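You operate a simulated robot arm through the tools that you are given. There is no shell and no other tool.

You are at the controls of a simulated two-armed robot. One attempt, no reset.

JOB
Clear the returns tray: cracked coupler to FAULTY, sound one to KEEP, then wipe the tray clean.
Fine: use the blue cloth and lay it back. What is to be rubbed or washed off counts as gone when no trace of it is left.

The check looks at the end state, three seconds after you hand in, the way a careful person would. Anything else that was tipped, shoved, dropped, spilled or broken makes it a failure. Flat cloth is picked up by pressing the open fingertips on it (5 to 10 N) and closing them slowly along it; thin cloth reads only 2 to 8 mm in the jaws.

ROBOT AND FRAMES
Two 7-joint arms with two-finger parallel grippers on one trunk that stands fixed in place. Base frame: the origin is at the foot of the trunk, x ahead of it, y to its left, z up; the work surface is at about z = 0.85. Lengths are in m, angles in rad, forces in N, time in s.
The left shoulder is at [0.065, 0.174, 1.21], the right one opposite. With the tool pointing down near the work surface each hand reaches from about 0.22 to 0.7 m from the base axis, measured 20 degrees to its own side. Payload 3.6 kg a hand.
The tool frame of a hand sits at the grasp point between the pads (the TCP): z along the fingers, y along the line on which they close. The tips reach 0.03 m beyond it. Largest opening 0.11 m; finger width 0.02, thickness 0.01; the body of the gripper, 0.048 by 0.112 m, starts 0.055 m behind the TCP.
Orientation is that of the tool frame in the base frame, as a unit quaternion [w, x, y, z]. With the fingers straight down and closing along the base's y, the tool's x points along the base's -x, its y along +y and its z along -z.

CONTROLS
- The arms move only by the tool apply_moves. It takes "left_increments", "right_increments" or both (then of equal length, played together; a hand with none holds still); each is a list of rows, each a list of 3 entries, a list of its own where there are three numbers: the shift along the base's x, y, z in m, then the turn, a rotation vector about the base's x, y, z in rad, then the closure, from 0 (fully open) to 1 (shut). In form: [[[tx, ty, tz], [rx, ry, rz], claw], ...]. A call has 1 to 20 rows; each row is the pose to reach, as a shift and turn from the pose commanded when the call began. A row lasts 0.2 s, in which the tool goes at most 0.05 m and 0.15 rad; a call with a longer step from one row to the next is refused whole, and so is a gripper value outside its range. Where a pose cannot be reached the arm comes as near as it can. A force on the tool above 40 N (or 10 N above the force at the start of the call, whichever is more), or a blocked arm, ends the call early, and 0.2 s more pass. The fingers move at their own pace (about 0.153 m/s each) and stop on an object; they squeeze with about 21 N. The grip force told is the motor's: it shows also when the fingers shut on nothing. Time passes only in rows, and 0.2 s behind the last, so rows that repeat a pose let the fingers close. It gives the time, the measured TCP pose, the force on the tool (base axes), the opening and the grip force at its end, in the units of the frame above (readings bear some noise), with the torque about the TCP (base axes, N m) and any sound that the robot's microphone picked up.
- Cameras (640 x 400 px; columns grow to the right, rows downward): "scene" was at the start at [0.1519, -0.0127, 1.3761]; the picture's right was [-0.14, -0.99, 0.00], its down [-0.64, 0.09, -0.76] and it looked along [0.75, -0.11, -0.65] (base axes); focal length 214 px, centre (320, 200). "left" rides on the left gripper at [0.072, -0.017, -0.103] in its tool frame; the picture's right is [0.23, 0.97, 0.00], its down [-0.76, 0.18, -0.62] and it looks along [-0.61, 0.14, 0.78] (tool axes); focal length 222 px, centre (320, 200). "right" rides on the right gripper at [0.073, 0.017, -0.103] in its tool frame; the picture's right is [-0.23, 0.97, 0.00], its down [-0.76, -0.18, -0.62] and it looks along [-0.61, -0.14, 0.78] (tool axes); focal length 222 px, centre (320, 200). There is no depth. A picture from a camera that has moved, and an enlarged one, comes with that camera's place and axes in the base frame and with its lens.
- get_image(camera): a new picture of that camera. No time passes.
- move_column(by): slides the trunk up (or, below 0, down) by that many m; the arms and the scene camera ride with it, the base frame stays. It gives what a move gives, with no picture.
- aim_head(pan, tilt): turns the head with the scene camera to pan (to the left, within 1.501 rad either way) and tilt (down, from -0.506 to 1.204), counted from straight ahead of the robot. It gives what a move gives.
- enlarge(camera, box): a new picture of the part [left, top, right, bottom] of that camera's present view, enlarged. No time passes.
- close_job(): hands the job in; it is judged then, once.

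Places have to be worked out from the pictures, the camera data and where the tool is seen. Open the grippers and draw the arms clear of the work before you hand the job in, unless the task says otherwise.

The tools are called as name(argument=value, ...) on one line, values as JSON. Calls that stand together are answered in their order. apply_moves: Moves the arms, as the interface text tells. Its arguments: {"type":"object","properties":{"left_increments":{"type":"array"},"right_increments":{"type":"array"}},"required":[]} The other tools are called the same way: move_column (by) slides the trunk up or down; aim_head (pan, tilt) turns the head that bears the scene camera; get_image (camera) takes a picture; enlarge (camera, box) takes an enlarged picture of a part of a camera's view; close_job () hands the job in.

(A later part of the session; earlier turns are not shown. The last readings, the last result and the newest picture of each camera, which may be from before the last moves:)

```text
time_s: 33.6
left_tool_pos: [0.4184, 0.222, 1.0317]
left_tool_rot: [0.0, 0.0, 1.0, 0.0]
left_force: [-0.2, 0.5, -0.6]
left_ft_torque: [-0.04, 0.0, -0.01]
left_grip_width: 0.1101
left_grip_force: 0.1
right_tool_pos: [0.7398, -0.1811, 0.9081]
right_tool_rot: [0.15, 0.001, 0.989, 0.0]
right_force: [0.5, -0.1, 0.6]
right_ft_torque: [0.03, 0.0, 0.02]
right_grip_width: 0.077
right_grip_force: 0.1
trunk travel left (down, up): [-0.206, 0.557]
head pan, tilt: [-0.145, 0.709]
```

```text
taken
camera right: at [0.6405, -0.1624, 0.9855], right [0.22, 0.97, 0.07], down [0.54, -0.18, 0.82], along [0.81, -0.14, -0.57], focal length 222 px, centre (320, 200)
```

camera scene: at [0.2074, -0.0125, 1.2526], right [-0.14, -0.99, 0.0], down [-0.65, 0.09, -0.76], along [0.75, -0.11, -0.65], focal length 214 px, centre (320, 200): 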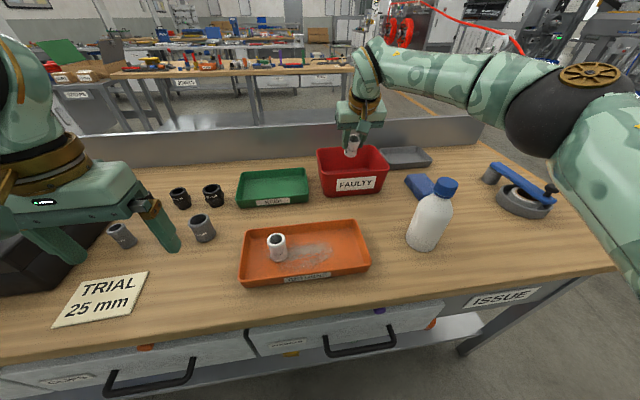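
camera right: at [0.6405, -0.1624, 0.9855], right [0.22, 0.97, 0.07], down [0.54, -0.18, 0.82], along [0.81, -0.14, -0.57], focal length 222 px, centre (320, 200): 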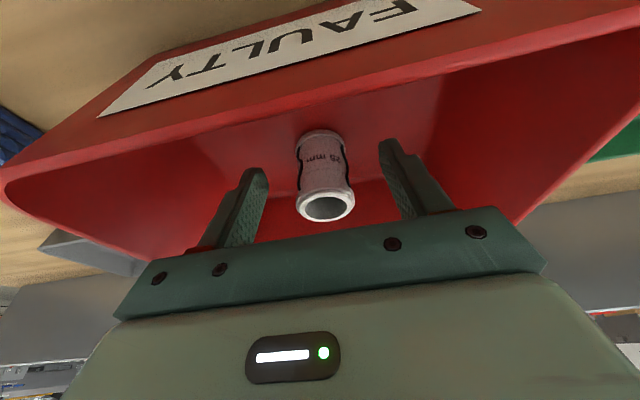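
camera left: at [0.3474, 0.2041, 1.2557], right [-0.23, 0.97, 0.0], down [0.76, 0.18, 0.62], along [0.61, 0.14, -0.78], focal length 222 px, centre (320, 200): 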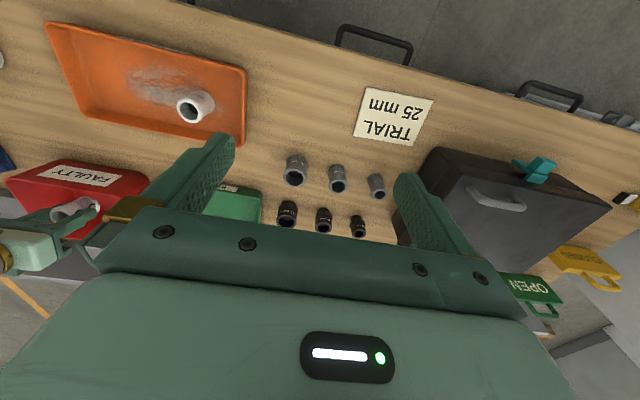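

The cracked coupler stands upright in the FAULTY bin. I'll withdraw the right hand up and back, and bring the left hand over the sound coupler.

apply_moves(right_increments=[[[-0.006, 0, 0.02], [0, 0, 0], 0.3], [[-0.012, 0, 0.04], [0, 0, 0], 0.3], [[-0.018, 0, 0.06], [0, 0, 0], 0.3], [[-0.024, 0, 0.08], [0, 0, 0], 0.3], [[-0.03, 0, 0.105], [0, 0, 0], 0.3], [[-0.045, 0, 0.13], [0, 0.03, 0], 0.3], [[-0.07, -0.005, 0.15], [0, 0.06, 0], 0.3], [[-0.095, -0.01, 0.17], [0, 0.1, 0], 0.3], [[-0.12, -0.015, 0.19], [0, 0.14, 0], 0.3], [[-0.15, -0.02, 0.21], [0, 0.18, 0], 0.3], [[-0.18, -0.02, 0.22], [0, 0.22, 0], 0.3], [[-0.2, -0.02, 0.23], [0, 0.26, 0], 0.3], [[-0.22, -0.02, 0.23], [0, 0.3, 0], 0.3], [[-0.22, -0.02, 0.23], [0, 0.3, 0], 0.3]], left_increments=[[[0, 0, 0], [0, 0, 0], 0.25], [[0.006, -0.014, -0.002], [0, 0, 0], 0.25], [[0.012, -0.028, -0.004], [0, 0, 0], 0.25], [[0.018, -0.043, -0.006], [0, 0, 0], 0.25], [[0.024, -0.057, -0.008], [0, 0, 0], 0.25], [[0.03, -0.072, -0.01], [0, 0, 0], 0.25], [[0.036, -0.086, -0.012], [0, 0, 0], 0.25], [[0.042, -0.1, -0.014], [0, 0, 0], 0.25], [[0.048, -0.115, -0.016], [0, 0, 0], 0.25], [[0.054, -0.129, -0.018], [0, 0, 0], 0.25], [[0.06, -0.143, -0.022], [0, 0, 0], 0.25], [[0.066, -0.158, -0.026], [0, 0, 0], 0.25], [[0.072, -0.172, -0.03], [0, 0, 0], 0.25], [[0.0765, -0.1865, -0.032], [0, 0, 0], 0.25]])

get_image(camera="left")

get_image(camera="scene")

```text
time_s: 36.6
left_tool_pos: [0.4952, 0.0347, 1.0009]
left_tool_rot: [0.001, 0.0, 1.0, -0.001]
left_force: [-0.1, -0.4, 0.3]
left_ft_torque: [-0.01, -0.03, -0.02]
left_grip_width: 0.0824
left_grip_force: 0.0
right_tool_pos: [0.5193, -0.202, 1.1369]
right_tool_rot: [0.003, 0.004, 1.0, 0.002]
right_force: [-1.1, 0.0, -0.3]
right_ft_torque: [0.0, -0.05, -0.02]
right_grip_width: 0.077
right_grip_force: 0.1
right hand out of reach, approached as far as the arm can: row 6, 8, 9, 10, 11, 12, 13
trunk travel left (down, up): [-0.206, 0.557]
head pan, tilt: [-0.145, 0.709]
```

```text
taken
camera left: at [0.4228, 0.0173, 1.1034], right [-0.23, 0.97, 0.0], down [0.76, 0.18, 0.62], along [0.61, 0.14, -0.78], focal length 222 px, centre (320, 200)
```

left: 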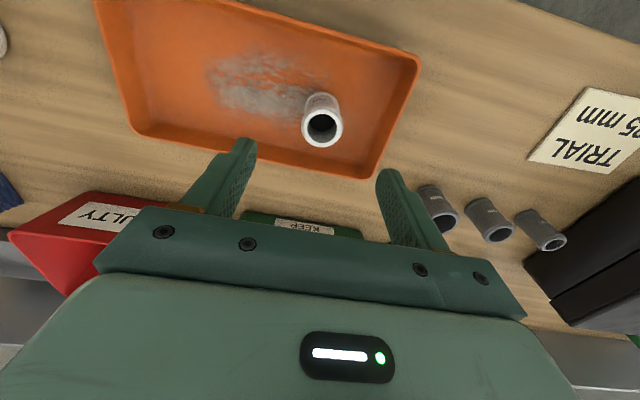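

```text
taken
camera scene: at [0.2065, -0.0136, 1.2528], right [-0.14, -0.99, 0.0], down [-0.64, 0.09, -0.76], along [0.75, -0.11, -0.65], focal length 214 px, centre (320, 200)
```

scene: 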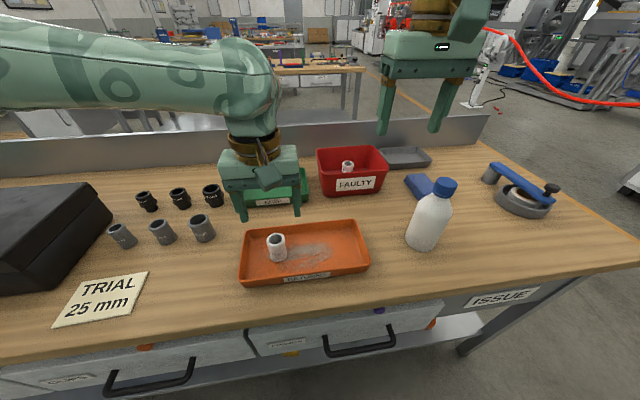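

The sound coupler is at (0.494, 0.035), right beneath the left hand. I'll descend and grip it.

apply_moves(left_increments=[[[0, 0, -0.02], [0, 0, 0], 0.25], [[0, 0, -0.04], [0, 0, 0], 0.25], [[0, 0, -0.06], [0, 0, 0], 0.25], [[0, 0, -0.08], [0, 0, 0], 0.25], [[0, 0, -0.095], [0, 0, 0], 0.25], [[0, 0, -0.105], [0, 0, 0], 0.25], [[0, 0, -0.105], [0, 0, 0], 0.4], [[0, 0, -0.105], [0, 0, 0], 0.5], [[0, 0, -0.105], [0, 0, 0], 0.6], [[0, 0, -0.105], [0, 0, 0], 0.7], [[0, 0, -0.105], [0, 0, 0], 1.0], [[0, 0, -0.105], [0, 0, 0], 1.0], [[0, 0, -0.105], [0, 0, 0], 1.0]])

get_image(camera="left")

```text
time_s: 39.4
left_tool_pos: [0.4946, 0.0358, 0.8941]
left_tool_rot: [0.0, -0.001, 1.0, 0.0]
left_force: [-0.3, 0.0, -0.2]
left_ft_torque: [-0.01, 0.0, -0.02]
left_grip_width: 0.0326
left_grip_force: 21.1
right_tool_pos: [0.5198, -0.2004, 1.1351]
right_tool_rot: [0.003, 0.005, 1.0, 0.002]
right_force: [-0.3, -0.6, -1.0]
right_ft_torque: [0.01, 0.01, 0.03]
right_grip_width: 0.0771
right_grip_force: 0.2
trunk travel left (down, up): [-0.206, 0.557]
head pan, tilt: [-0.145, 0.709]
```

```text
taken
camera left: at [0.4228, 0.019, 0.9985], right [-0.23, 0.97, 0.0], down [0.76, 0.18, 0.62], along [0.61, 0.14, -0.78], focal length 222 px, centre (320, 200)
```

left: 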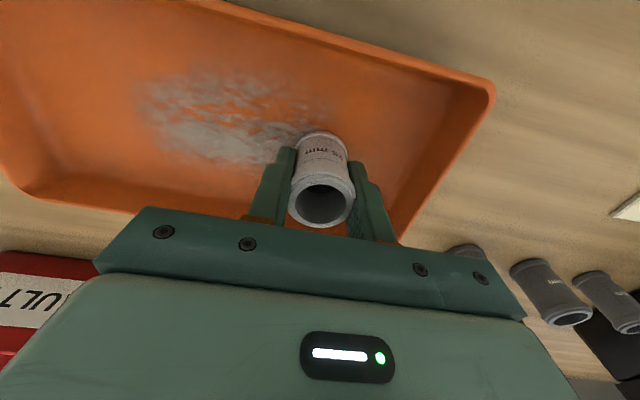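

Gripped at 33 mm. I'll lift, tilt forward and carry it over the KEEP tray (centre ≈(0.735, 0.05)).

apply_moves(left_increments=[[[0, 0, 0.015], [0, 0, 0], 1], [[0, 0, 0.04], [0, 0, 0], 1], [[0, 0, 0.07], [0, 0, 0], 1], [[0.01, 0, 0.1], [0, -0.1, 0], 1], [[0.03, 0.001, 0.11], [0, -0.2, 0], 1], [[0.055, 0.003, 0.11], [0, -0.3, 0], 1], [[0.08, 0.005, 0.11], [0, -0.35, 0], 1], [[0.105, 0.007, 0.11], [0, -0.35, 0], 1], [[0.13, 0.009, 0.11], [0, -0.35, 0], 1], [[0.155, 0.011, 0.11], [0, -0.35, 0], 1], [[0.18, 0.012, 0.11], [0, -0.35, 0], 1], [[0.205, 0.013, 0.105], [0, -0.35, 0], 1], [[0.23, 0.014, 0.1], [0, -0.35, 0], 1], [[0.238, 0.015, 0.09], [0, -0.35, 0], 1], [[0.238, 0.015, 0.08], [0, -0.35, 0], 1], [[0.238, 0.015, 0.08], [0, -0.35, 0], 1]])

get_image(camera="left")

enlarge(camera="scene", box=[200, 90, 400, 300])

```text
time_s: 42.8
left_tool_pos: [0.7333, 0.0494, 0.9742]
left_tool_rot: [0.174, 0.0, 0.985, 0.001]
left_force: [0.3, -0.4, 0.4]
left_ft_torque: [-0.01, -0.01, 0.01]
left_grip_width: 0.0327
left_grip_force: 21.5
right_tool_pos: [0.5199, -0.2007, 1.1365]
right_tool_rot: [0.004, 0.004, 1.0, 0.002]
right_force: [0.0, 0.3, 0.3]
right_ft_torque: [-0.02, 0.0, 0.01]
right_grip_width: 0.0771
right_grip_force: 0.0
trunk travel left (down, up): [-0.206, 0.557]
head pan, tilt: [-0.145, 0.709]
```

```text
taken
camera left: at [0.6298, 0.0333, 1.0463], right [-0.21, 0.97, -0.08], down [0.5, 0.18, 0.85], along [0.84, 0.14, -0.53], focal length 222 px, centre (320, 200)
```

left: 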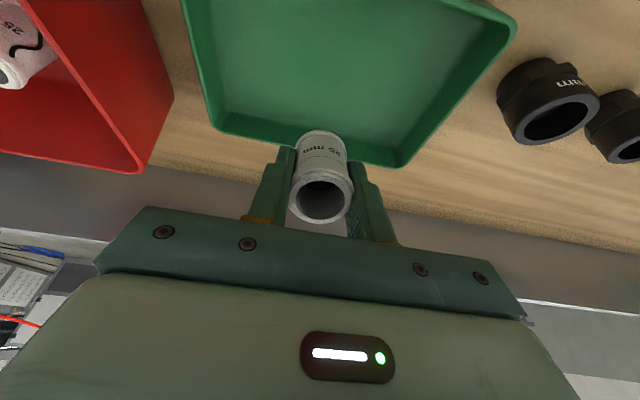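

```text
1.90 times, centred on (300, 195) of scene
camera zoom: at [0.2072, -0.0129, 1.2527], right [-0.14, -0.99, 0.0], down [-0.64, 0.09, -0.76], along [0.75, -0.11, -0.65], focal length 408 px, centre (358, 210)
```

zoom: 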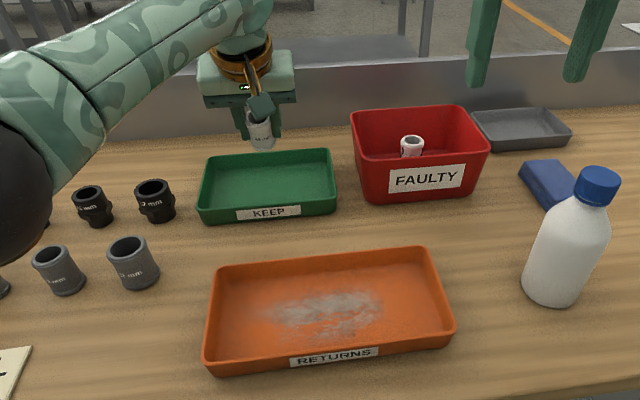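

Positioned above the KEEP tray. I'll lower while reducing tilt until it just touches.

apply_moves(left_increments=[[[0, 0, -0.015], [0, 0.02, 0], 1], [[0, 0, -0.03], [0, 0.04, 0], 1], [[0, 0, -0.045], [0, 0.07, 0], 1], [[0, 0, -0.057], [0, 0.1, 0], 1], [[0, 0, -0.064], [0, 0.1, 0], 1], [[0, 0, -0.067], [0, 0.1, 0], 1], [[0, 0, -0.067], [0, 0.1, 0], 1]])

get_image(camera="left")

enlarge(camera="scene", box=[200, 100, 360, 220])

```text
time_s: 44.4
left_tool_pos: [0.7268, 0.0586, 0.9081]
left_tool_rot: [0.124, 0.0, 0.992, 0.0]
left_force: [-0.7, 0.1, -0.2]
left_ft_torque: [0.04, -0.02, 0.0]
left_grip_width: 0.0323
left_grip_force: 21.3
left hand out of reach, approached as far as the arm can: row 4, 5, 6, 7
right_tool_pos: [0.5201, -0.2, 1.1358]
right_tool_rot: [0.003, 0.005, 1.0, 0.002]
right_force: [0.3, 0.1, -0.1]
right_ft_torque: [0.02, 0.0, -0.01]
right_grip_width: 0.0769
right_grip_force: 0.0
trunk travel left (down, up): [-0.206, 0.557]
head pan, tilt: [-0.145, 0.709]
```

```text
taken
camera left: at [0.6311, 0.0403, 0.9903], right [-0.22, 0.97, -0.06], down [0.58, 0.18, 0.79], along [0.78, 0.14, -0.61], focal length 222 px, centre (320, 200)
```

left: 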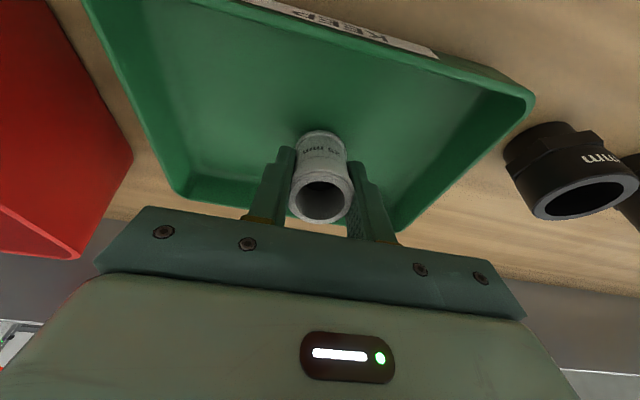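

```text
3.33 times, centred on (280, 160) of scene
camera zoom: at [0.2074, -0.0128, 1.2526], right [-0.14, -0.99, 0.0], down [-0.65, 0.09, -0.76], along [0.75, -0.11, -0.65], focal length 715 px, centre (453, 333)
```

zoom: 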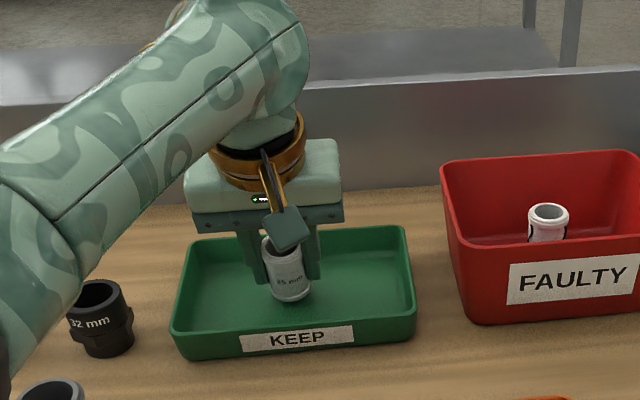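

No contact yet at z=0.908. I'll pull back slightly to stay in reach and go down a few more mm.

apply_moves(left_increments=[[[-0.003, 0, -0.002], [0, 0, 0], 1], [[-0.005, 0, -0.004], [0, 0, 0], 1], [[-0.007, 0, -0.006], [0, 0, 0], 1], [[-0.007, 0, -0.007], [0, 0, 0], 1], [[-0.007, 0, -0.007], [0, 0, 0], 1]])

```text
time_s: 45.6
left_tool_pos: [0.7201, 0.0565, 0.9007]
left_tool_rot: [0.126, 0.0, 0.992, -0.001]
left_force: [1.1, -0.9, 3.9]
left_ft_torque: [-0.02, -0.05, 0.03]
left_grip_width: 0.0328
left_grip_force: 21.2
right_tool_pos: [0.5198, -0.2009, 1.135]
right_tool_rot: [0.003, 0.005, 1.0, 0.002]
right_force: [-0.2, -0.3, -0.7]
right_ft_torque: [-0.04, -0.01, -0.04]
right_grip_width: 0.0773
right_grip_force: 0.1
trunk travel left (down, up): [-0.206, 0.557]
head pan, tilt: [-0.145, 0.709]
```

The 3.9 N upward force shows first contact with the tray floor. I'll open gradually.

apply_moves(left_increments=[[[0, 0, 0], [0, 0, 0], 0.72], [[0, 0, 0], [0, 0, 0], 0.68], [[0, 0, 0], [0, 0, 0], 0.64], [[0, 0, 0], [0, 0, 0], 0.58], [[0, 0, 0], [0, 0, 0], 0.5], [[0, 0, 0], [0, 0, 0], 0.4], [[0, 0, 0], [0, 0, 0], 0.3], [[0, 0, 0], [0, 0, 0], 0.3]])

get_image(camera="left")

```text
time_s: 47.4
left_tool_pos: [0.7208, 0.057, 0.9005]
left_tool_rot: [0.125, 0.0, 0.992, 0.0]
left_force: [-0.1, -0.8, -0.1]
left_ft_torque: [0.01, 0.01, -0.02]
left_grip_width: 0.077
left_grip_force: 0.1
right_tool_pos: [0.5201, -0.1999, 1.135]
right_tool_rot: [0.004, 0.004, 1.0, 0.002]
right_force: [0.6, -0.4, -0.1]
right_ft_torque: [0.0, 0.03, 0.02]
right_grip_width: 0.0769
right_grip_force: 0.1
trunk travel left (down, up): [-0.206, 0.557]
head pan, tilt: [-0.145, 0.709]
```

```text
taken
camera left: at [0.6237, 0.0401, 0.9833], right [-0.22, 0.97, -0.06], down [0.58, 0.18, 0.79], along [0.78, 0.14, -0.61], focal length 222 px, centre (320, 200)
```

left: 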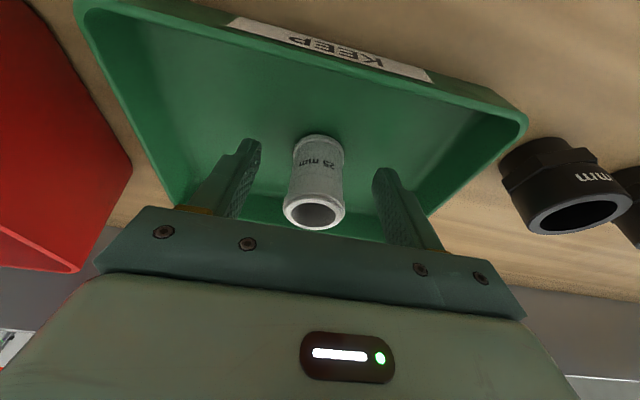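

The sound coupler stands in KEEP. I'll withdraw the left hand and bring the right hand near the blue cloth to look at it closely.

apply_moves(left_increments=[[[-0.005, 0, 0.02], [0, 0, 0], 0.3], [[-0.01, 0, 0.04], [0, 0, 0], 0.3], [[-0.016, 0, 0.065], [0, 0, 0], 0.3], [[-0.025, 0, 0.09], [0, 0, 0], 0.3], [[-0.05, 0.01, 0.11], [0, 0.03, 0], 0.3], [[-0.08, 0.03, 0.13], [0, 0.06, 0], 0.3], [[-0.11, 0.05, 0.15], [0, 0.1, 0], 0.3], [[-0.14, 0.07, 0.16], [0, 0.14, 0], 0.3], [[-0.17, 0.1, 0.17], [0, 0.18, 0], 0.3], [[-0.2, 0.12, 0.18], [0, 0.22, 0], 0.3], [[-0.23, 0.14, 0.18], [0, 0.25, 0], 0.3], [[-0.26, 0.16, 0.18], [0, 0.25, 0], 0.3], [[-0.29, 0.18, 0.18], [0, 0.25, 0], 0.3], [[-0.29, 0.18, 0.18], [0, 0.25, 0], 0.3]], right_increments=[[[0, 0, 0], [0, 0, 0], 0.3], [[0, 0, 0], [0, 0, 0], 0.3], [[0, 0, 0], [0, 0, 0], 0.3], [[0.004, -0.016, 0], [0, 0, 0], 0.2], [[0.008, -0.032, 0], [0, 0, 0], 0.1], [[0.012, -0.048, 0], [0, 0, 0], 0], [[0.016, -0.064, 0], [0, 0, 0], 0], [[0.02, -0.08, 0], [0, 0, 0], 0], [[0.024, -0.096, 0], [0, 0, 0], 0], [[0.028, -0.112, 0], [0, 0, 0], 0], [[0.032, -0.128, 0], [0, 0, 0], 0], [[0.036, -0.144, 0], [0, 0, 0], 0], [[0.043, -0.162, 0], [0, 0, 0], 0], [[0.043, -0.162, 0], [0, 0, 0], 0]])

get_image(camera="right")

get_image(camera="scene")

```text
time_s: 50.4
left_tool_pos: [0.4289, 0.2349, 1.0798]
left_tool_rot: [0.0, 0.0, 1.0, 0.0]
left_force: [-0.4, -0.3, -0.2]
left_ft_torque: [-0.04, -0.01, -0.01]
left_grip_width: 0.0772
left_grip_force: 0.0
right_tool_pos: [0.5014, -0.2759, 1.0785]
right_tool_rot: [0.0, 0.002, 1.0, 0.0]
right_force: [0.2, -1.0, 0.4]
right_ft_torque: [0.01, 0.01, 0.01]
right_grip_width: 0.1101
right_grip_force: 0.1
right hand out of reach, approached as far as the arm can: row 4, 5, 6, 7, 8, 9, 10, 11, 12, 13, 14
trunk travel left (down, up): [-0.206, 0.557]
head pan, tilt: [-0.145, 0.709]
```

```text
taken
camera right: at [0.4302, -0.2569, 1.1817], right [0.23, 0.97, 0.0], down [0.76, -0.18, 0.62], along [0.61, -0.14, -0.78], focal length 222 px, centre (320, 200)
```

right: 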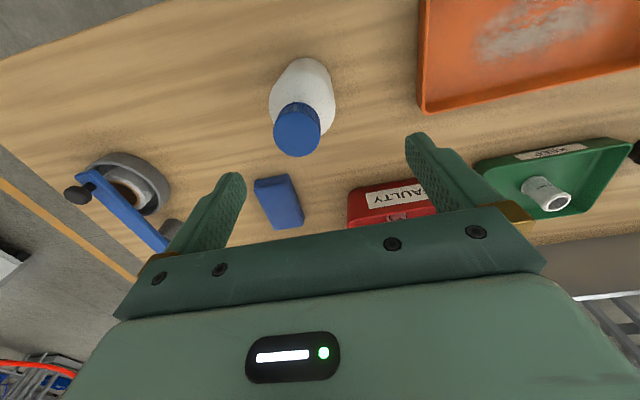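

```text
taken
camera scene: at [0.2077, -0.0128, 1.2525], right [-0.14, -0.99, 0.0], down [-0.65, 0.09, -0.76], along [0.75, -0.11, -0.65], focal length 214 px, centre (320, 200)
```

scene: 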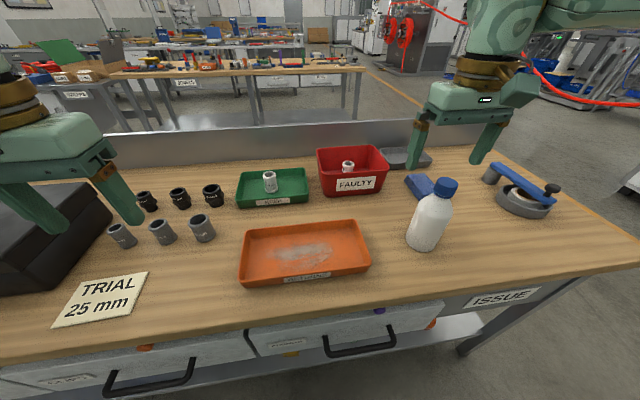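

The hand slid along its reach limit and now hovers just above the bottle cap, so I'll first back it up and away. From this view I'll also enlarge the cloth to measure it.

enlarge(camera="right", box=[220, 140, 340, 240])

apply_moves(right_increments=[[[-0.008, 0, 0.012], [0, 0, 0], 0], [[-0.018, 0, 0.024], [0, 0, 0], 0], [[-0.03, 0, 0.038], [0, 0, 0], 0], [[-0.045, 0, 0.05], [0, 0, 0], 0], [[-0.06, 0.015, 0.06], [0, 0, 0], 0], [[-0.06, 0.035, 0.06], [0, 0, 0], 0], [[-0.06, 0.055, 0.06], [0, 0, 0], 0], [[-0.06, 0.075, 0.06], [0, 0, 0], 0], [[-0.06, 0.095, 0.06], [0, 0, 0], 0], [[-0.06, 0.095, 0.06], [0, 0, 0], 0]])

get_image(camera="scene")

```text
4.00 times, centred on (280, 190) of right
camera zoom: at [0.4302, -0.2569, 1.1817], right [0.23, 0.97, 0.0], down [0.76, -0.18, 0.62], along [0.61, -0.14, -0.78], focal length 888 px, centre (480, 240)
```

zoom: 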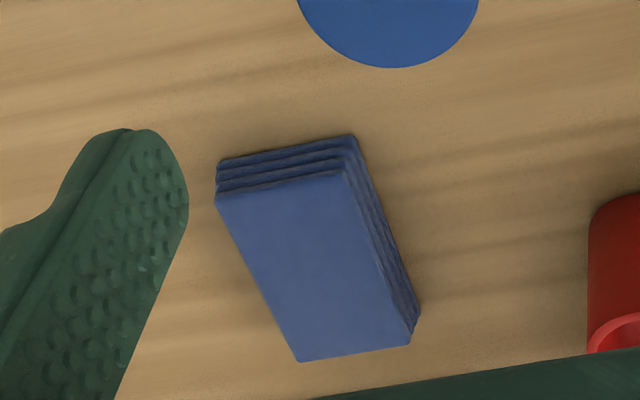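

```text
time_s: 52.6
left_tool_pos: [0.4295, 0.234, 1.0795]
left_tool_rot: [0.0, 0.0, 1.0, 0.001]
left_force: [-0.6, 0.4, 0.5]
left_ft_torque: [-0.03, -0.01, 0.01]
left_grip_width: 0.0771
left_grip_force: 0.0
right_tool_pos: [0.4364, -0.179, 1.143]
right_tool_rot: [0.001, 0.001, 1.0, 0.0]
right_force: [-0.2, -0.3, -0.1]
right_ft_torque: [-0.01, -0.02, 0.02]
right_grip_width: 0.1101
right_grip_force: 0.1
right hand out of reach, approached as far as the arm can: row 1, 2, 3, 4
trunk travel left (down, up): [-0.206, 0.557]
head pan, tilt: [-0.145, 0.709]
```

```text
taken
camera scene: at [0.2071, -0.0129, 1.2527], right [-0.14, -0.99, 0.0], down [-0.64, 0.09, -0.76], along [0.75, -0.11, -0.65], focal length 214 px, centre (320, 200)
```

scene: 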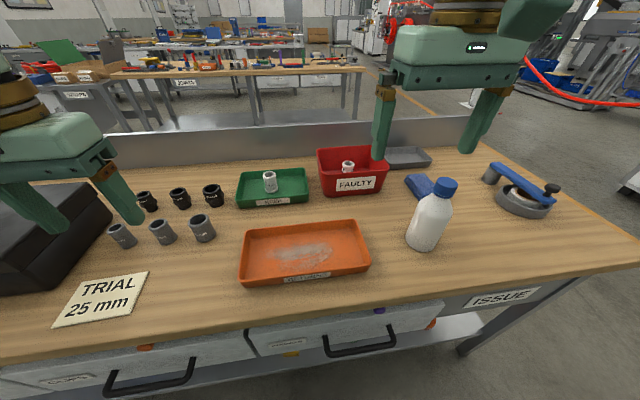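

The cloth measures x 0.62–0.726, y −0.357 to −0.418, ~25 mm thick, aligned with the base axes; the bottle is untouched. I'll route the right hand forward on the left of the bottle, then sideways past its far side to the cloth, tilted 0.22.

apply_moves(right_increments=[[[0.02, 0.0005, -0.0115], [0, -0.0275, 0], 0], [[0.041, 0.001, -0.023], [0, -0.055, 0], 0], [[0.061, 0.0015, -0.035], [0, -0.0825, 0], 0], [[0.082, 0.002, -0.046], [0, -0.11, 0], 0], [[0.102, 0.0025, -0.058], [0, -0.1375, 0], 0], [[0.123, 0.003, -0.07], [0, -0.165, 0], 0], [[0.143, 0.0035, -0.082], [0, -0.1925, 0], 0], [[0.164, 0.004, -0.093], [0, -0.22, 0], 0], [[0.174, -0.015, -0.1], [0, -0.22, 0], 0], [[0.18, -0.04, -0.105], [0, -0.22, 0], 0], [[0.184, -0.066, -0.11], [0, -0.22, 0], 0], [[0.184, -0.092, -0.113], [0, -0.22, 0], 0], [[0.184, -0.118, -0.113], [0, -0.22, 0], 0], [[0.184, -0.144, -0.113], [0, -0.22, 0], 0], [[0.184, -0.17, -0.113], [0, -0.22, 0], 0], [[0.184, -0.195, -0.113], [0, -0.22, 0], 0], [[0.184, -0.205, -0.113], [0, -0.22, 0], 0], [[0.184, -0.205, -0.113], [0, -0.22, 0], 0]])

get_image(camera="right")

get_image(camera="scene")

```text
time_s: 56.4
left_tool_pos: [0.431, 0.2341, 1.0806]
left_tool_rot: [0.0, 0.0, 1.0, 0.001]
left_force: [0.3, -0.3, 0.9]
left_ft_torque: [0.0, 0.0, 0.03]
left_grip_width: 0.0774
left_grip_force: 0.1
right_tool_pos: [0.6107, -0.3046, 1.0335]
right_tool_rot: [0.115, -0.003, 0.993, -0.006]
right_force: [0.9, 0.8, -0.3]
right_ft_torque: [-0.01, 0.0, -0.03]
right_grip_width: 0.1099
right_grip_force: 0.0
right hand out of reach, approached as far as the arm can: row 13, 14, 15, 16, 17, 18
trunk travel left (down, up): [-0.206, 0.557]
head pan, tilt: [-0.145, 0.709]
```

```text
taken
camera right: at [0.5167, -0.2857, 1.1176], right [0.21, 0.98, 0.04], down [0.6, -0.17, 0.78], along [0.77, -0.14, -0.62], focal length 222 px, centre (320, 200)
```

right: 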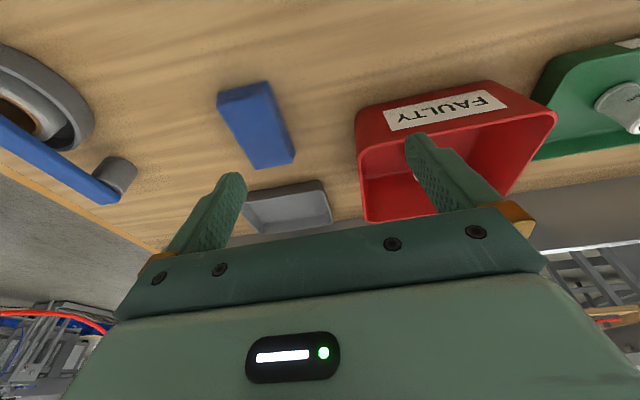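

```text
taken
camera scene: at [0.2071, -0.0127, 1.2527], right [-0.14, -0.99, 0.0], down [-0.64, 0.09, -0.76], along [0.75, -0.11, -0.65], focal length 214 px, centre (320, 200)
```

scene: 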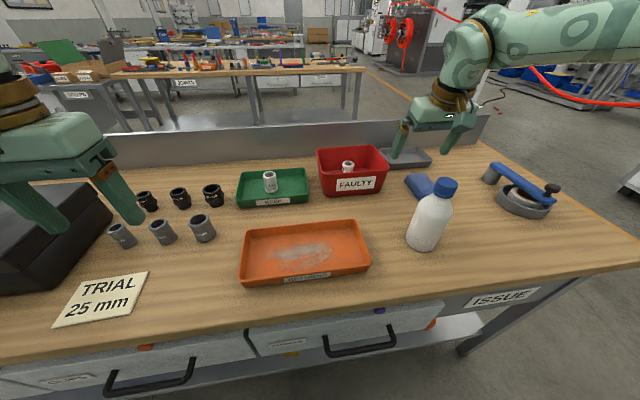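

The hand stopped at (0.611, −0.305) even though the arm doesn't look straight. I'll turn the head right to see the arm's configuration and understand the limit.

aim_head(pan=-0.9, tilt=0.3)

get_image(camera="scene")

```text
time_s: 57.5
left_tool_pos: [0.4304, 0.2358, 1.0803]
left_tool_rot: [0.0, 0.001, 1.0, 0.0]
left_force: [0.2, -0.5, 0.3]
left_ft_torque: [0.0, -0.02, 0.0]
left_grip_width: 0.077
left_grip_force: 0.0
right_tool_pos: [0.6078, -0.304, 1.0329]
right_tool_rot: [0.114, -0.004, 0.994, -0.006]
right_force: [0.3, -0.6, 0.3]
right_ft_torque: [0.01, 0.01, -0.02]
right_grip_width: 0.1098
right_grip_force: 0.1
trunk travel left (down, up): [-0.206, 0.557]
head pan, tilt: [-0.901, 0.3]
```

```text
taken
camera scene: at [0.1816, -0.0736, 1.2895], right [-0.78, -0.62, 0.0], down [-0.18, 0.23, -0.95], along [0.59, -0.75, -0.3], focal length 214 px, centre (320, 200)
```

scene: 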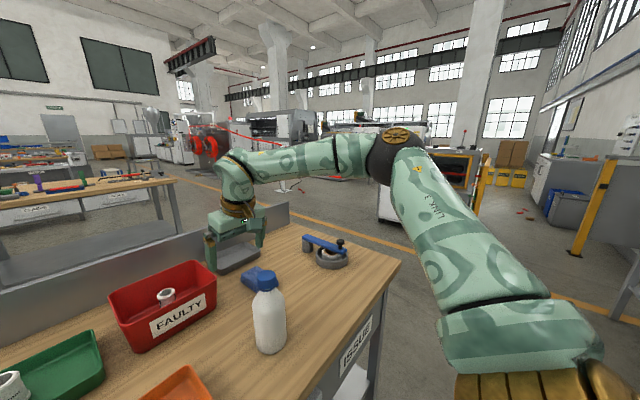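

The elbow is well bent, so this is a joint limit at this outward angle rather than arm length. I'll try turning the tool yaw to follow the arm's direction (−0.3 rad) while moving outward.

apply_moves(right_increments=[[[0, 0, 0], [0, 0, -0.1], 0], [[0, 0, 0], [0, 0, -0.2], 0], [[0, 0, 0], [0, 0, -0.3], 0], [[0, -0.015, 0], [0, 0, -0.3], 0], [[0, -0.03, 0], [0, 0, -0.3], 0], [[0, -0.045, 0], [0, 0, -0.3], 0], [[0, -0.06, 0], [0, 0, -0.3], 0], [[0, -0.06, 0], [0, 0, -0.3], 0]])

get_image(camera="scene")

```text
time_s: 59.3
left_tool_pos: [0.4302, 0.2343, 1.0808]
left_tool_rot: [0.0, -0.001, 1.0, 0.0]
left_force: [-0.5, 0.2, 0.0]
left_ft_torque: [0.01, 0.01, 0.0]
left_grip_width: 0.0772
left_grip_force: 0.1
right_tool_pos: [0.6118, -0.3628, 1.0315]
right_tool_rot: [0.108, 0.149, 0.983, -0.016]
right_force: [0.0, 0.1, 0.2]
right_ft_torque: [0.0, 0.01, 0.02]
right_grip_width: 0.1099
right_grip_force: 0.0
trunk travel left (down, up): [-0.206, 0.557]
head pan, tilt: [-0.901, 0.3]
```

```text
taken
camera scene: at [0.1815, -0.0735, 1.2896], right [-0.78, -0.62, 0.0], down [-0.18, 0.23, -0.96], along [0.59, -0.75, -0.3], focal length 214 px, centre (320, 200)
```

scene: 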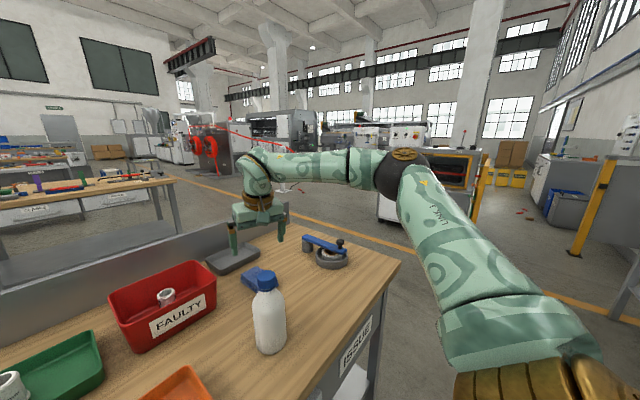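

With yaw following the arm it reached (0.612, −0.363). I'll move over the cloth lower down, restoring yaw to about −0.15 so the jaws line up with the cloth, and look.

apply_moves(right_increments=[[[0.012, -0.006, -0.015], [0, 0, 0.03], 0], [[0.024, -0.012, -0.03], [0, 0, 0.06], 0], [[0.036, -0.018, -0.045], [0, 0, 0.09], 0], [[0.048, -0.024, -0.06], [0, 0, 0.12], 0], [[0.05, -0.024, -0.07], [0, 0, 0.15], 0], [[0.05, -0.024, -0.07], [0, 0, 0.15], 0]])

get_image(camera="right")

get_image(camera="scene")

```text
time_s: 60.7
left_tool_pos: [0.4284, 0.2321, 1.0806]
left_tool_rot: [0.001, 0.0, 1.0, 0.0]
left_force: [0.2, -0.7, 0.0]
left_ft_torque: [0.04, 0.01, 0.02]
left_grip_width: 0.0771
left_grip_force: 0.1
right_tool_pos: [0.6259, -0.3931, 0.9843]
right_tool_rot: [0.11, 0.087, 0.99, -0.01]
right_force: [-1.0, 0.0, 0.3]
right_ft_torque: [0.0, -0.04, 0.02]
right_grip_width: 0.11
right_grip_force: 0.0
right hand out of reach, approached as far as the arm can: row 4, 5, 6
trunk travel left (down, up): [-0.206, 0.557]
head pan, tilt: [-0.901, 0.3]
```

```text
taken
camera right: at [0.5372, -0.3597, 1.0677], right [0.39, 0.92, 0.05], down [0.56, -0.28, 0.78], along [0.73, -0.27, -0.63], focal length 222 px, centre (320, 200)
```

right: 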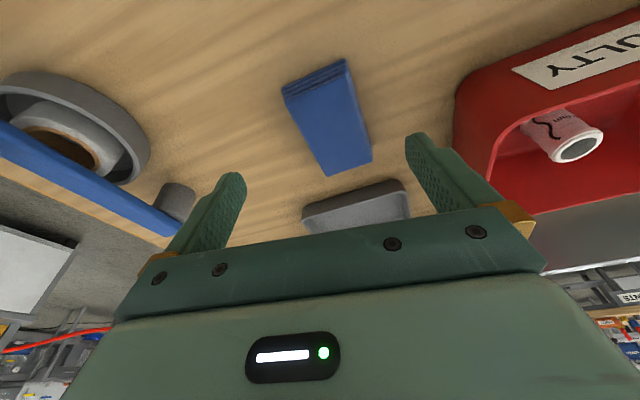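

```text
taken
camera scene: at [0.1803, -0.0747, 1.2898], right [-0.78, -0.62, 0.0], down [-0.18, 0.23, -0.96], along [0.59, -0.75, -0.3], focal length 214 px, centre (320, 200)
```

scene: 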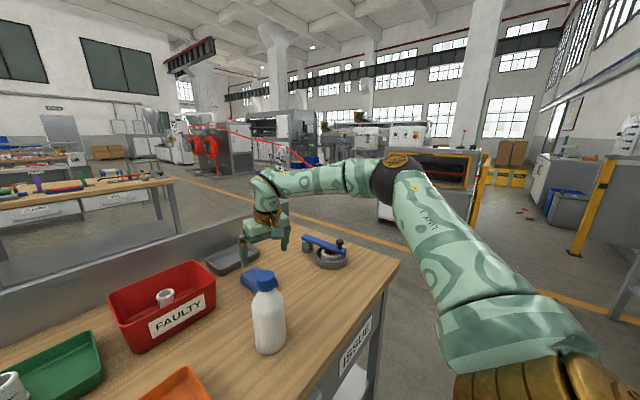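

Now at (0.626, −0.393, 0.984). I'll go lower and forward with slightly more yaw (−0.25), stopping with tips just above the cloth.

apply_moves(right_increments=[[[0.008, 0.002, -0.016], [0, 0, -0.03], 0], [[0.016, 0.003, -0.032], [0, 0, -0.06], 0], [[0.025, 0.004, -0.048], [0, 0, -0.08], 0], [[0.034, 0.005, -0.06], [0, 0, -0.08], 0], [[0.034, 0.005, -0.06], [0, 0, -0.08], 0]])

get_image(camera="right")

```text
time_s: 61.9
left_tool_pos: [0.4308, 0.2346, 1.08]
left_tool_rot: [0.0, 0.0, 1.0, 0.001]
left_force: [-0.3, -1.0, 0.0]
left_ft_torque: [-0.01, 0.02, -0.01]
left_grip_width: 0.0771
left_grip_force: 0.1
right_tool_pos: [0.6607, -0.386, 0.9237]
right_tool_rot: [0.108, 0.115, 0.987, -0.013]
right_force: [0.5, 0.4, -0.5]
right_ft_torque: [-0.02, 0.02, 0.04]
right_grip_width: 0.1101
right_grip_force: 0.0
trunk travel left (down, up): [-0.206, 0.557]
head pan, tilt: [-0.901, 0.3]
```

```text
taken
camera right: at [0.5748, -0.3477, 1.0088], right [0.44, 0.9, 0.05], down [0.55, -0.31, 0.77], along [0.71, -0.31, -0.63], focal length 222 px, centre (320, 200)
```

right: 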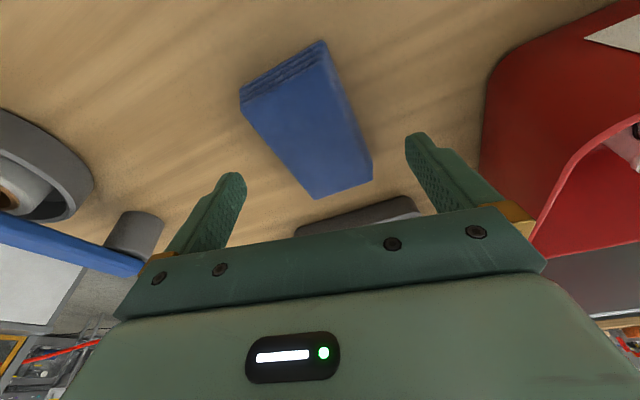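

The cloth centre is at about (0.670, −0.389). I'll descend so the tips straddle it a few mm above the table, easing the yaw back toward alignment.

apply_moves(right_increments=[[[0.0, -0.0005, -0.01], [0, 0, 0.02], 0], [[0.0, -0.001, -0.02], [0, 0, 0.05], 0], [[0.001, -0.002, -0.03], [0, 0, 0.08], 0], [[0.001, -0.002, -0.036], [0, 0, 0.1], 0], [[0.001, -0.002, -0.036], [0, 0, 0.1], 0]])

get_image(camera="right")

enlarge(camera="scene", box=[180, 190, 340, 300])

```text
time_s: 63.1
left_tool_pos: [0.4306, 0.234, 1.0797]
left_tool_rot: [0.0, 0.001, 1.0, 0.0]
left_force: [0.5, -0.4, 0.1]
left_ft_torque: [0.02, 0.01, 0.0]
left_grip_width: 0.0769
left_grip_force: 0.0
right_tool_pos: [0.6627, -0.3884, 0.8929]
right_tool_rot: [0.111, 0.076, 0.991, -0.009]
right_force: [0.7, 0.0, 0.3]
right_ft_torque: [0.01, -0.01, 0.03]
right_grip_width: 0.1099
right_grip_force: 0.1
right hand out of reach, approached as far as the arm can: row 4, 5
trunk travel left (down, up): [-0.206, 0.557]
head pan, tilt: [-0.901, 0.3]
```

```text
taken
camera right: at [0.5738, -0.3568, 0.9771], right [0.37, 0.93, 0.05], down [0.57, -0.27, 0.78], along [0.73, -0.26, -0.63], focal length 222 px, centre (320, 200)
```

right: 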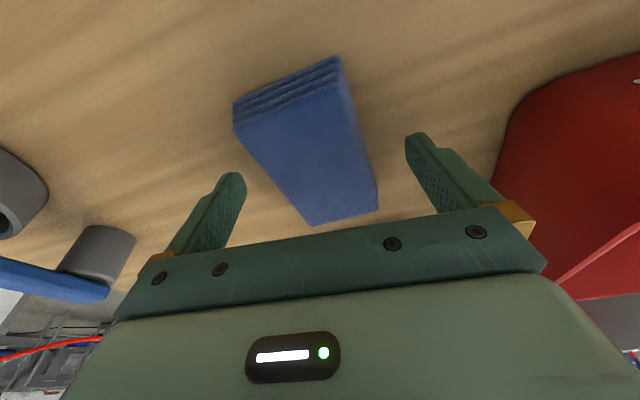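

```text
3.64 times, centred on (260, 245) of scene
camera zoom: at [0.1816, -0.0736, 1.2895], right [-0.78, -0.62, 0.0], down [-0.18, 0.23, -0.96], along [0.59, -0.75, -0.3], focal length 780 px, centre (538, 36)
```

zoom: 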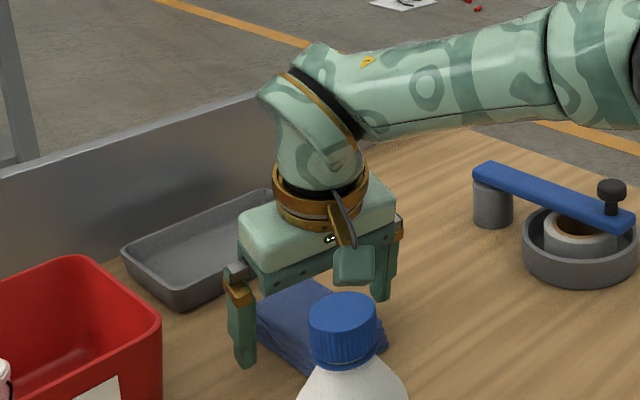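

The jaws straddle the cloth with yaw ≈ −0.15 and tips at z≈0.864. I'll go 4 mm lower and close slowly.

apply_moves(right_increments=[[[0, -0.0005, -0.002], [0, 0, -0.02], 0], [[0, -0.0005, -0.004], [0, 0, -0.02], 0.15], [[0, -0.0005, -0.004], [0, 0, -0.02], 0.3], [[0, -0.0005, -0.004], [0, 0, -0.02], 0.38], [[0, -0.0005, -0.004], [0, 0, -0.02], 0.42], [[0, -0.0005, -0.004], [0, 0, -0.02], 0.46], [[0, -0.0005, -0.004], [0, 0, -0.02], 0.5], [[0, -0.0005, -0.004], [0, 0, -0.02], 0.55], [[0, -0.0005, -0.004], [0, 0, -0.02], 0.6], [[0, -0.0005, -0.004], [0, 0, -0.02], 0.6]])

get_image(camera="right")

enlarge(camera="scene", box=[200, 200, 320, 300])

```text
time_s: 65.3
left_tool_pos: [0.4299, 0.2347, 1.0812]
left_tool_rot: [-0.001, 0.0, 1.0, 0.0]
left_force: [0.3, 0.8, 0.4]
left_ft_torque: [0.02, -0.01, 0.0]
left_grip_width: 0.0767
left_grip_force: 0.1
right_tool_pos: [0.6631, -0.3885, 0.8893]
right_tool_rot: [0.109, 0.075, 0.991, -0.008]
right_force: [0.2, 0.7, 1.1]
right_ft_torque: [0.05, 0.01, 0.02]
right_grip_width: 0.0675
right_grip_force: 21.2
trunk travel left (down, up): [-0.206, 0.557]
head pan, tilt: [-0.901, 0.3]
```

```text
taken
camera right: at [0.5738, -0.3568, 0.9733], right [0.37, 0.93, 0.05], down [0.57, -0.27, 0.77], along [0.73, -0.26, -0.63], focal length 222 px, centre (320, 200)
```

right: 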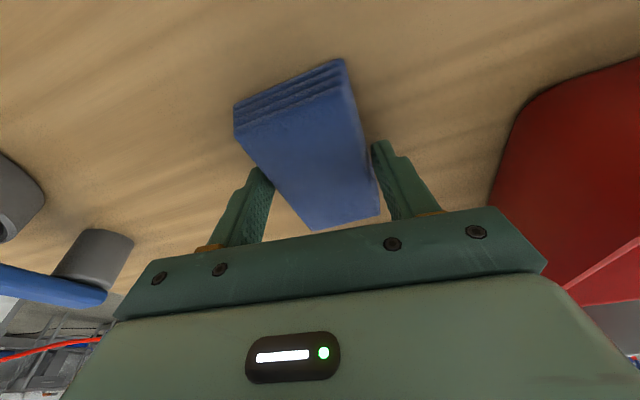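

```text
4.00 times, centred on (260, 250) of scene
camera zoom: at [0.1814, -0.0736, 1.2896], right [-0.78, -0.62, 0.0], down [-0.18, 0.23, -0.96], along [0.59, -0.75, -0.3], focal length 858 px, centre (560, 0)
```

zoom: 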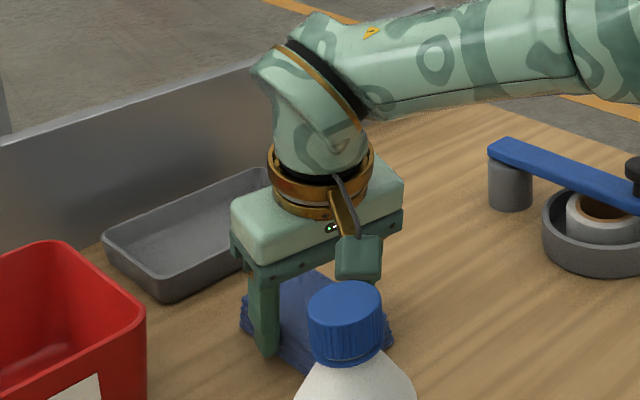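

The jaws stopped at 67.5 mm with 21 N: the folded cloth is held. I'll lift a little to verify it stays together.

apply_moves(right_increments=[[[0, 0, 0], [0, 0, 0], 0.7], [[-0.002, 0, 0.01], [0, 0, 0], 0.7], [[-0.004, 0, 0.02], [0, 0, 0], 0.7], [[-0.006, 0, 0.03], [0, 0, 0], 0.7], [[-0.01, 0, 0.045], [0, 0, 0], 0.7], [[-0.01, 0, 0.045], [0, 0, 0], 0.7]])

get_image(camera="right")

enlarge(camera="scene", box=[200, 190, 320, 290])

```text
time_s: 66.7
left_tool_pos: [0.4299, 0.2348, 1.0796]
left_tool_rot: [0.0, 0.0, 1.0, 0.001]
left_force: [0.0, -1.0, -0.1]
left_ft_torque: [0.0, -0.03, -0.02]
left_grip_width: 0.0774
left_grip_force: 0.1
right_tool_pos: [0.6546, -0.3875, 0.9166]
right_tool_rot: [0.109, 0.076, 0.991, -0.009]
right_force: [0.0, -0.4, 0.6]
right_ft_torque: [0.01, -0.02, -0.02]
right_grip_width: 0.0672
right_grip_force: 21.0
right hand out of reach, approached as far as the arm can: row 4, 5, 6
trunk travel left (down, up): [-0.206, 0.557]
head pan, tilt: [-0.901, 0.3]
```

```text
taken
camera right: at [0.5666, -0.3559, 1.0019], right [0.37, 0.93, 0.05], down [0.57, -0.27, 0.78], along [0.73, -0.26, -0.63], focal length 222 px, centre (320, 200)
```

right: 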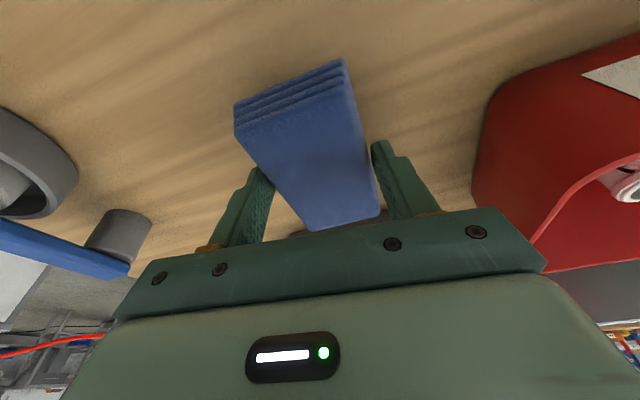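

```text
4.00 times, centred on (260, 240) of scene
camera zoom: at [0.1816, -0.0737, 1.2895], right [-0.78, -0.62, 0.0], down [-0.18, 0.23, -0.96], along [0.59, -0.75, -0.3], focal length 858 px, centre (560, 40)
```

zoom: 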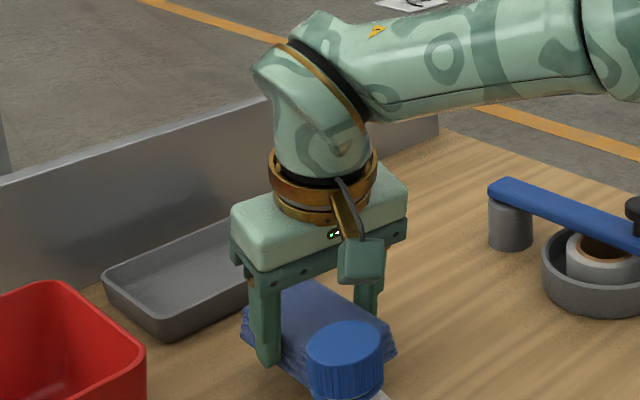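

The cloth lifted cleanly as one folded piece. I'll raise it and back off past the far side of the bottle (yaw −0.3), and meanwhile move the left hand further out of the way.

apply_moves(right_increments=[[[-0.001, 0.001, 0.01], [0, 0, -0.05], 0.7], [[-0.003, 0.002, 0.025], [0, 0, -0.1], 0.7], [[-0.008, 0.004, 0.045], [0, 0, -0.15], 0.7], [[-0.015, 0.007, 0.065], [0, 0, -0.15], 0.7], [[-0.022, 0.01, 0.085], [0, 0, -0.15], 0.7], [[-0.03, 0.0125, 0.105], [0, 0, -0.15], 0.7], [[-0.035, 0.0125, 0.118], [0, 0, -0.15], 0.7], [[-0.035, 0.0125, 0.118], [0, 0, -0.15], 0.7]], left_increments=[[[-0.005, 0.015, 0.005], [0, 0, 0], 0.3], [[-0.01, 0.03, 0.01], [0, 0, 0], 0.3], [[-0.015, 0.045, 0.015], [0, 0, 0], 0.3], [[-0.02, 0.06, 0.02], [0, 0, 0], 0.3], [[-0.025, 0.075, 0.025], [0, 0, 0], 0.3], [[-0.03, 0.09, 0.03], [0, 0, 0], 0.3], [[-0.03, 0.105, 0.035], [0, 0, 0], 0.3], [[-0.03, 0.12, 0.04], [0, 0, 0], 0.3]])

get_image(camera="scene")

get_image(camera="right")

```text
time_s: 68.5
left_tool_pos: [0.4197, 0.3544, 1.0965]
left_tool_rot: [0.0, 0.001, 1.0, 0.0]
left_force: [-0.1, -0.3, -0.6]
left_ft_torque: [-0.01, 0.03, -0.02]
left_grip_width: 0.0769
left_grip_force: 0.0
left hand out of reach, approached as far as the arm can: row 4, 5, 6, 7, 8
right_tool_pos: [0.6209, -0.3758, 1.0359]
right_tool_rot: [0.108, 0.15, 0.983, -0.017]
right_force: [0.2, 0.0, -0.5]
right_ft_torque: [-0.01, 0.01, 0.0]
right_grip_width: 0.0667
right_grip_force: 20.8
trunk travel left (down, up): [-0.206, 0.557]
head pan, tilt: [-0.901, 0.3]
```

```text
taken
camera scene: at [0.1816, -0.0733, 1.2895], right [-0.78, -0.62, 0.0], down [-0.18, 0.23, -0.96], along [0.59, -0.75, -0.3], focal length 214 px, centre (320, 200)
```

scene: 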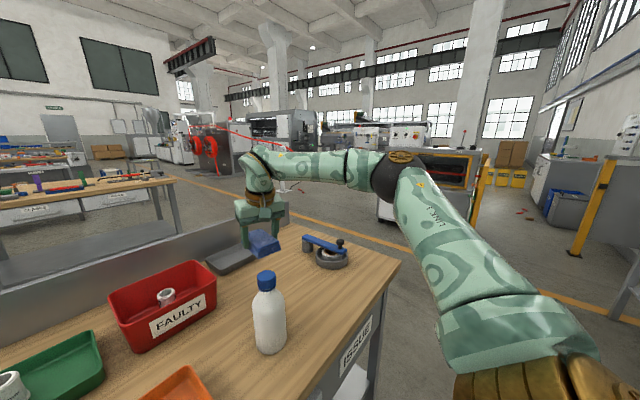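

```text
taken
camera right: at [0.538, -0.3316, 1.1208], right [0.5, 0.86, 0.05], down [0.53, -0.35, 0.77], along [0.69, -0.36, -0.63], focal length 222 px, centre (320, 200)
```

right: 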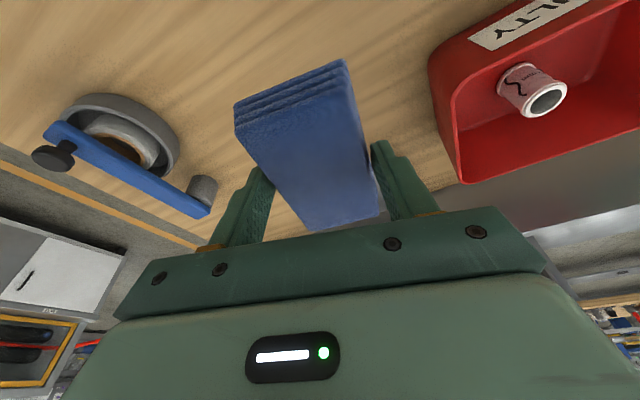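

Cloth held well and everything else is undisturbed. I'll carry it over to above the returns tray while yawing to about −1.72 so its long side lies along the tray's length.

apply_moves(right_increments=[[[-0.002, 0.025, 0.003], [0, 0, -0.0837], 0.7], [[-0.005, 0.05, 0.006], [0, 0, -0.1674], 0.7], [[-0.007, 0.075, 0.009], [0, 0, -0.2511], 0.7], [[-0.009, 0.1, 0.012], [0, 0, -0.3348], 0.7], [[-0.012, 0.125, 0.015], [0, 0, -0.4185], 0.7], [[-0.014, 0.15, 0.018], [0, 0, -0.5022], 0.7], [[-0.016, 0.175, 0.021], [0, 0, -0.5859], 0.7], [[-0.018, 0.2, 0.024], [0, 0, -0.6696], 0.7], [[-0.021, 0.225, 0.027], [0, 0, -0.7533], 0.7], [[-0.034, 0.241, 0.02], [0, 0, -0.837], 0.7], [[-0.046, 0.258, 0.012], [0, 0, -0.9207], 0.7], [[-0.059, 0.274, 0.005], [0, 0, -1.0044], 0.7], [[-0.071, 0.29, -0.003], [0, 0, -1.0881], 0.7], [[-0.084, 0.306, -0.01], [0, 0, -1.1718], 0.7], [[-0.096, 0.323, -0.018], [0, 0, -1.2555], 0.7], [[-0.109, 0.339, -0.025], [0, 0, -1.3392], 0.7], [[-0.121, 0.355, -0.033], [0, 0, -1.423], 0.7], [[-0.121, 0.355, -0.033], [0, 0, -1.423], 0.7]])

aim_head(pan=-0.1, tilt=0.85)

get_image(camera="scene")

get_image(camera="right")

```text
time_s: 72.3
left_tool_pos: [0.4189, 0.3551, 1.0964]
left_tool_rot: [0.0, 0.0, 1.0, 0.001]
left_force: [-0.1, -0.4, 0.0]
left_ft_torque: [-0.02, -0.01, -0.02]
left_grip_width: 0.077
left_grip_force: 0.0
right_tool_pos: [0.4992, -0.0203, 1.0041]
right_tool_rot: [0.071, 0.755, 0.646, -0.083]
right_force: [0.1, -0.1, -0.5]
right_ft_torque: [0.0, -0.02, -0.03]
right_grip_width: 0.0659
right_grip_force: 21.4
trunk travel left (down, up): [-0.206, 0.557]
head pan, tilt: [-0.901, 0.3]
```

```text
time_s: 73.4
left_tool_pos: [0.419, 0.3546, 1.0964]
left_tool_rot: [0.001, 0.0, 1.0, -0.001]
left_force: [-0.5, -0.5, 0.0]
left_ft_torque: [-0.01, 0.03, 0.0]
left_grip_width: 0.0769
left_grip_force: 0.0
right_tool_pos: [0.4999, -0.0209, 1.0032]
right_tool_rot: [0.071, 0.755, 0.647, -0.083]
right_force: [0.1, -0.8, -0.6]
right_ft_torque: [-0.01, 0.02, -0.04]
right_grip_width: 0.0661
right_grip_force: 21.1
trunk travel left (down, up): [-0.206, 0.557]
head pan, tilt: [-0.099, 0.85]
```

```text
taken
camera scene: at [0.2013, -0.0081, 1.2412], right [-0.1, -0.99, 0.0], down [-0.75, 0.08, -0.66], along [0.66, -0.07, -0.75], focal length 214 px, centre (320, 200)
```

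scene: 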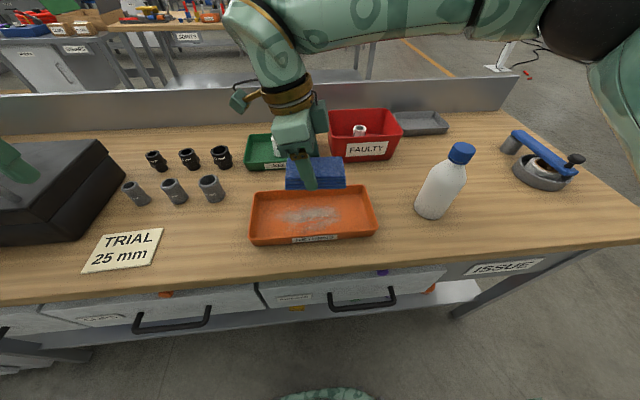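

```text
taken
camera right: at [0.5316, 0.0692, 1.0884], right [0.93, -0.37, 0.05], down [-0.27, -0.57, 0.77], along [-0.26, -0.73, -0.63], focal length 222 px, centre (320, 200)
```

right: 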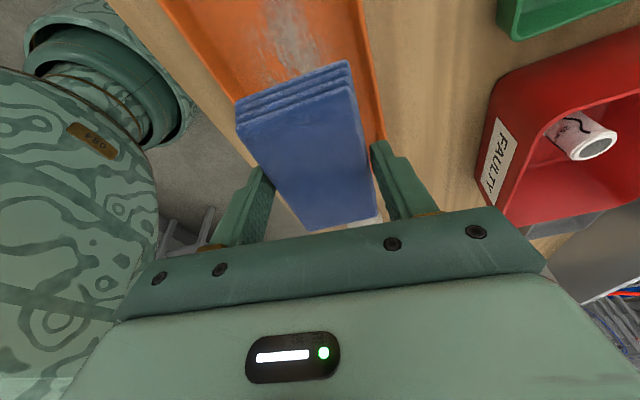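

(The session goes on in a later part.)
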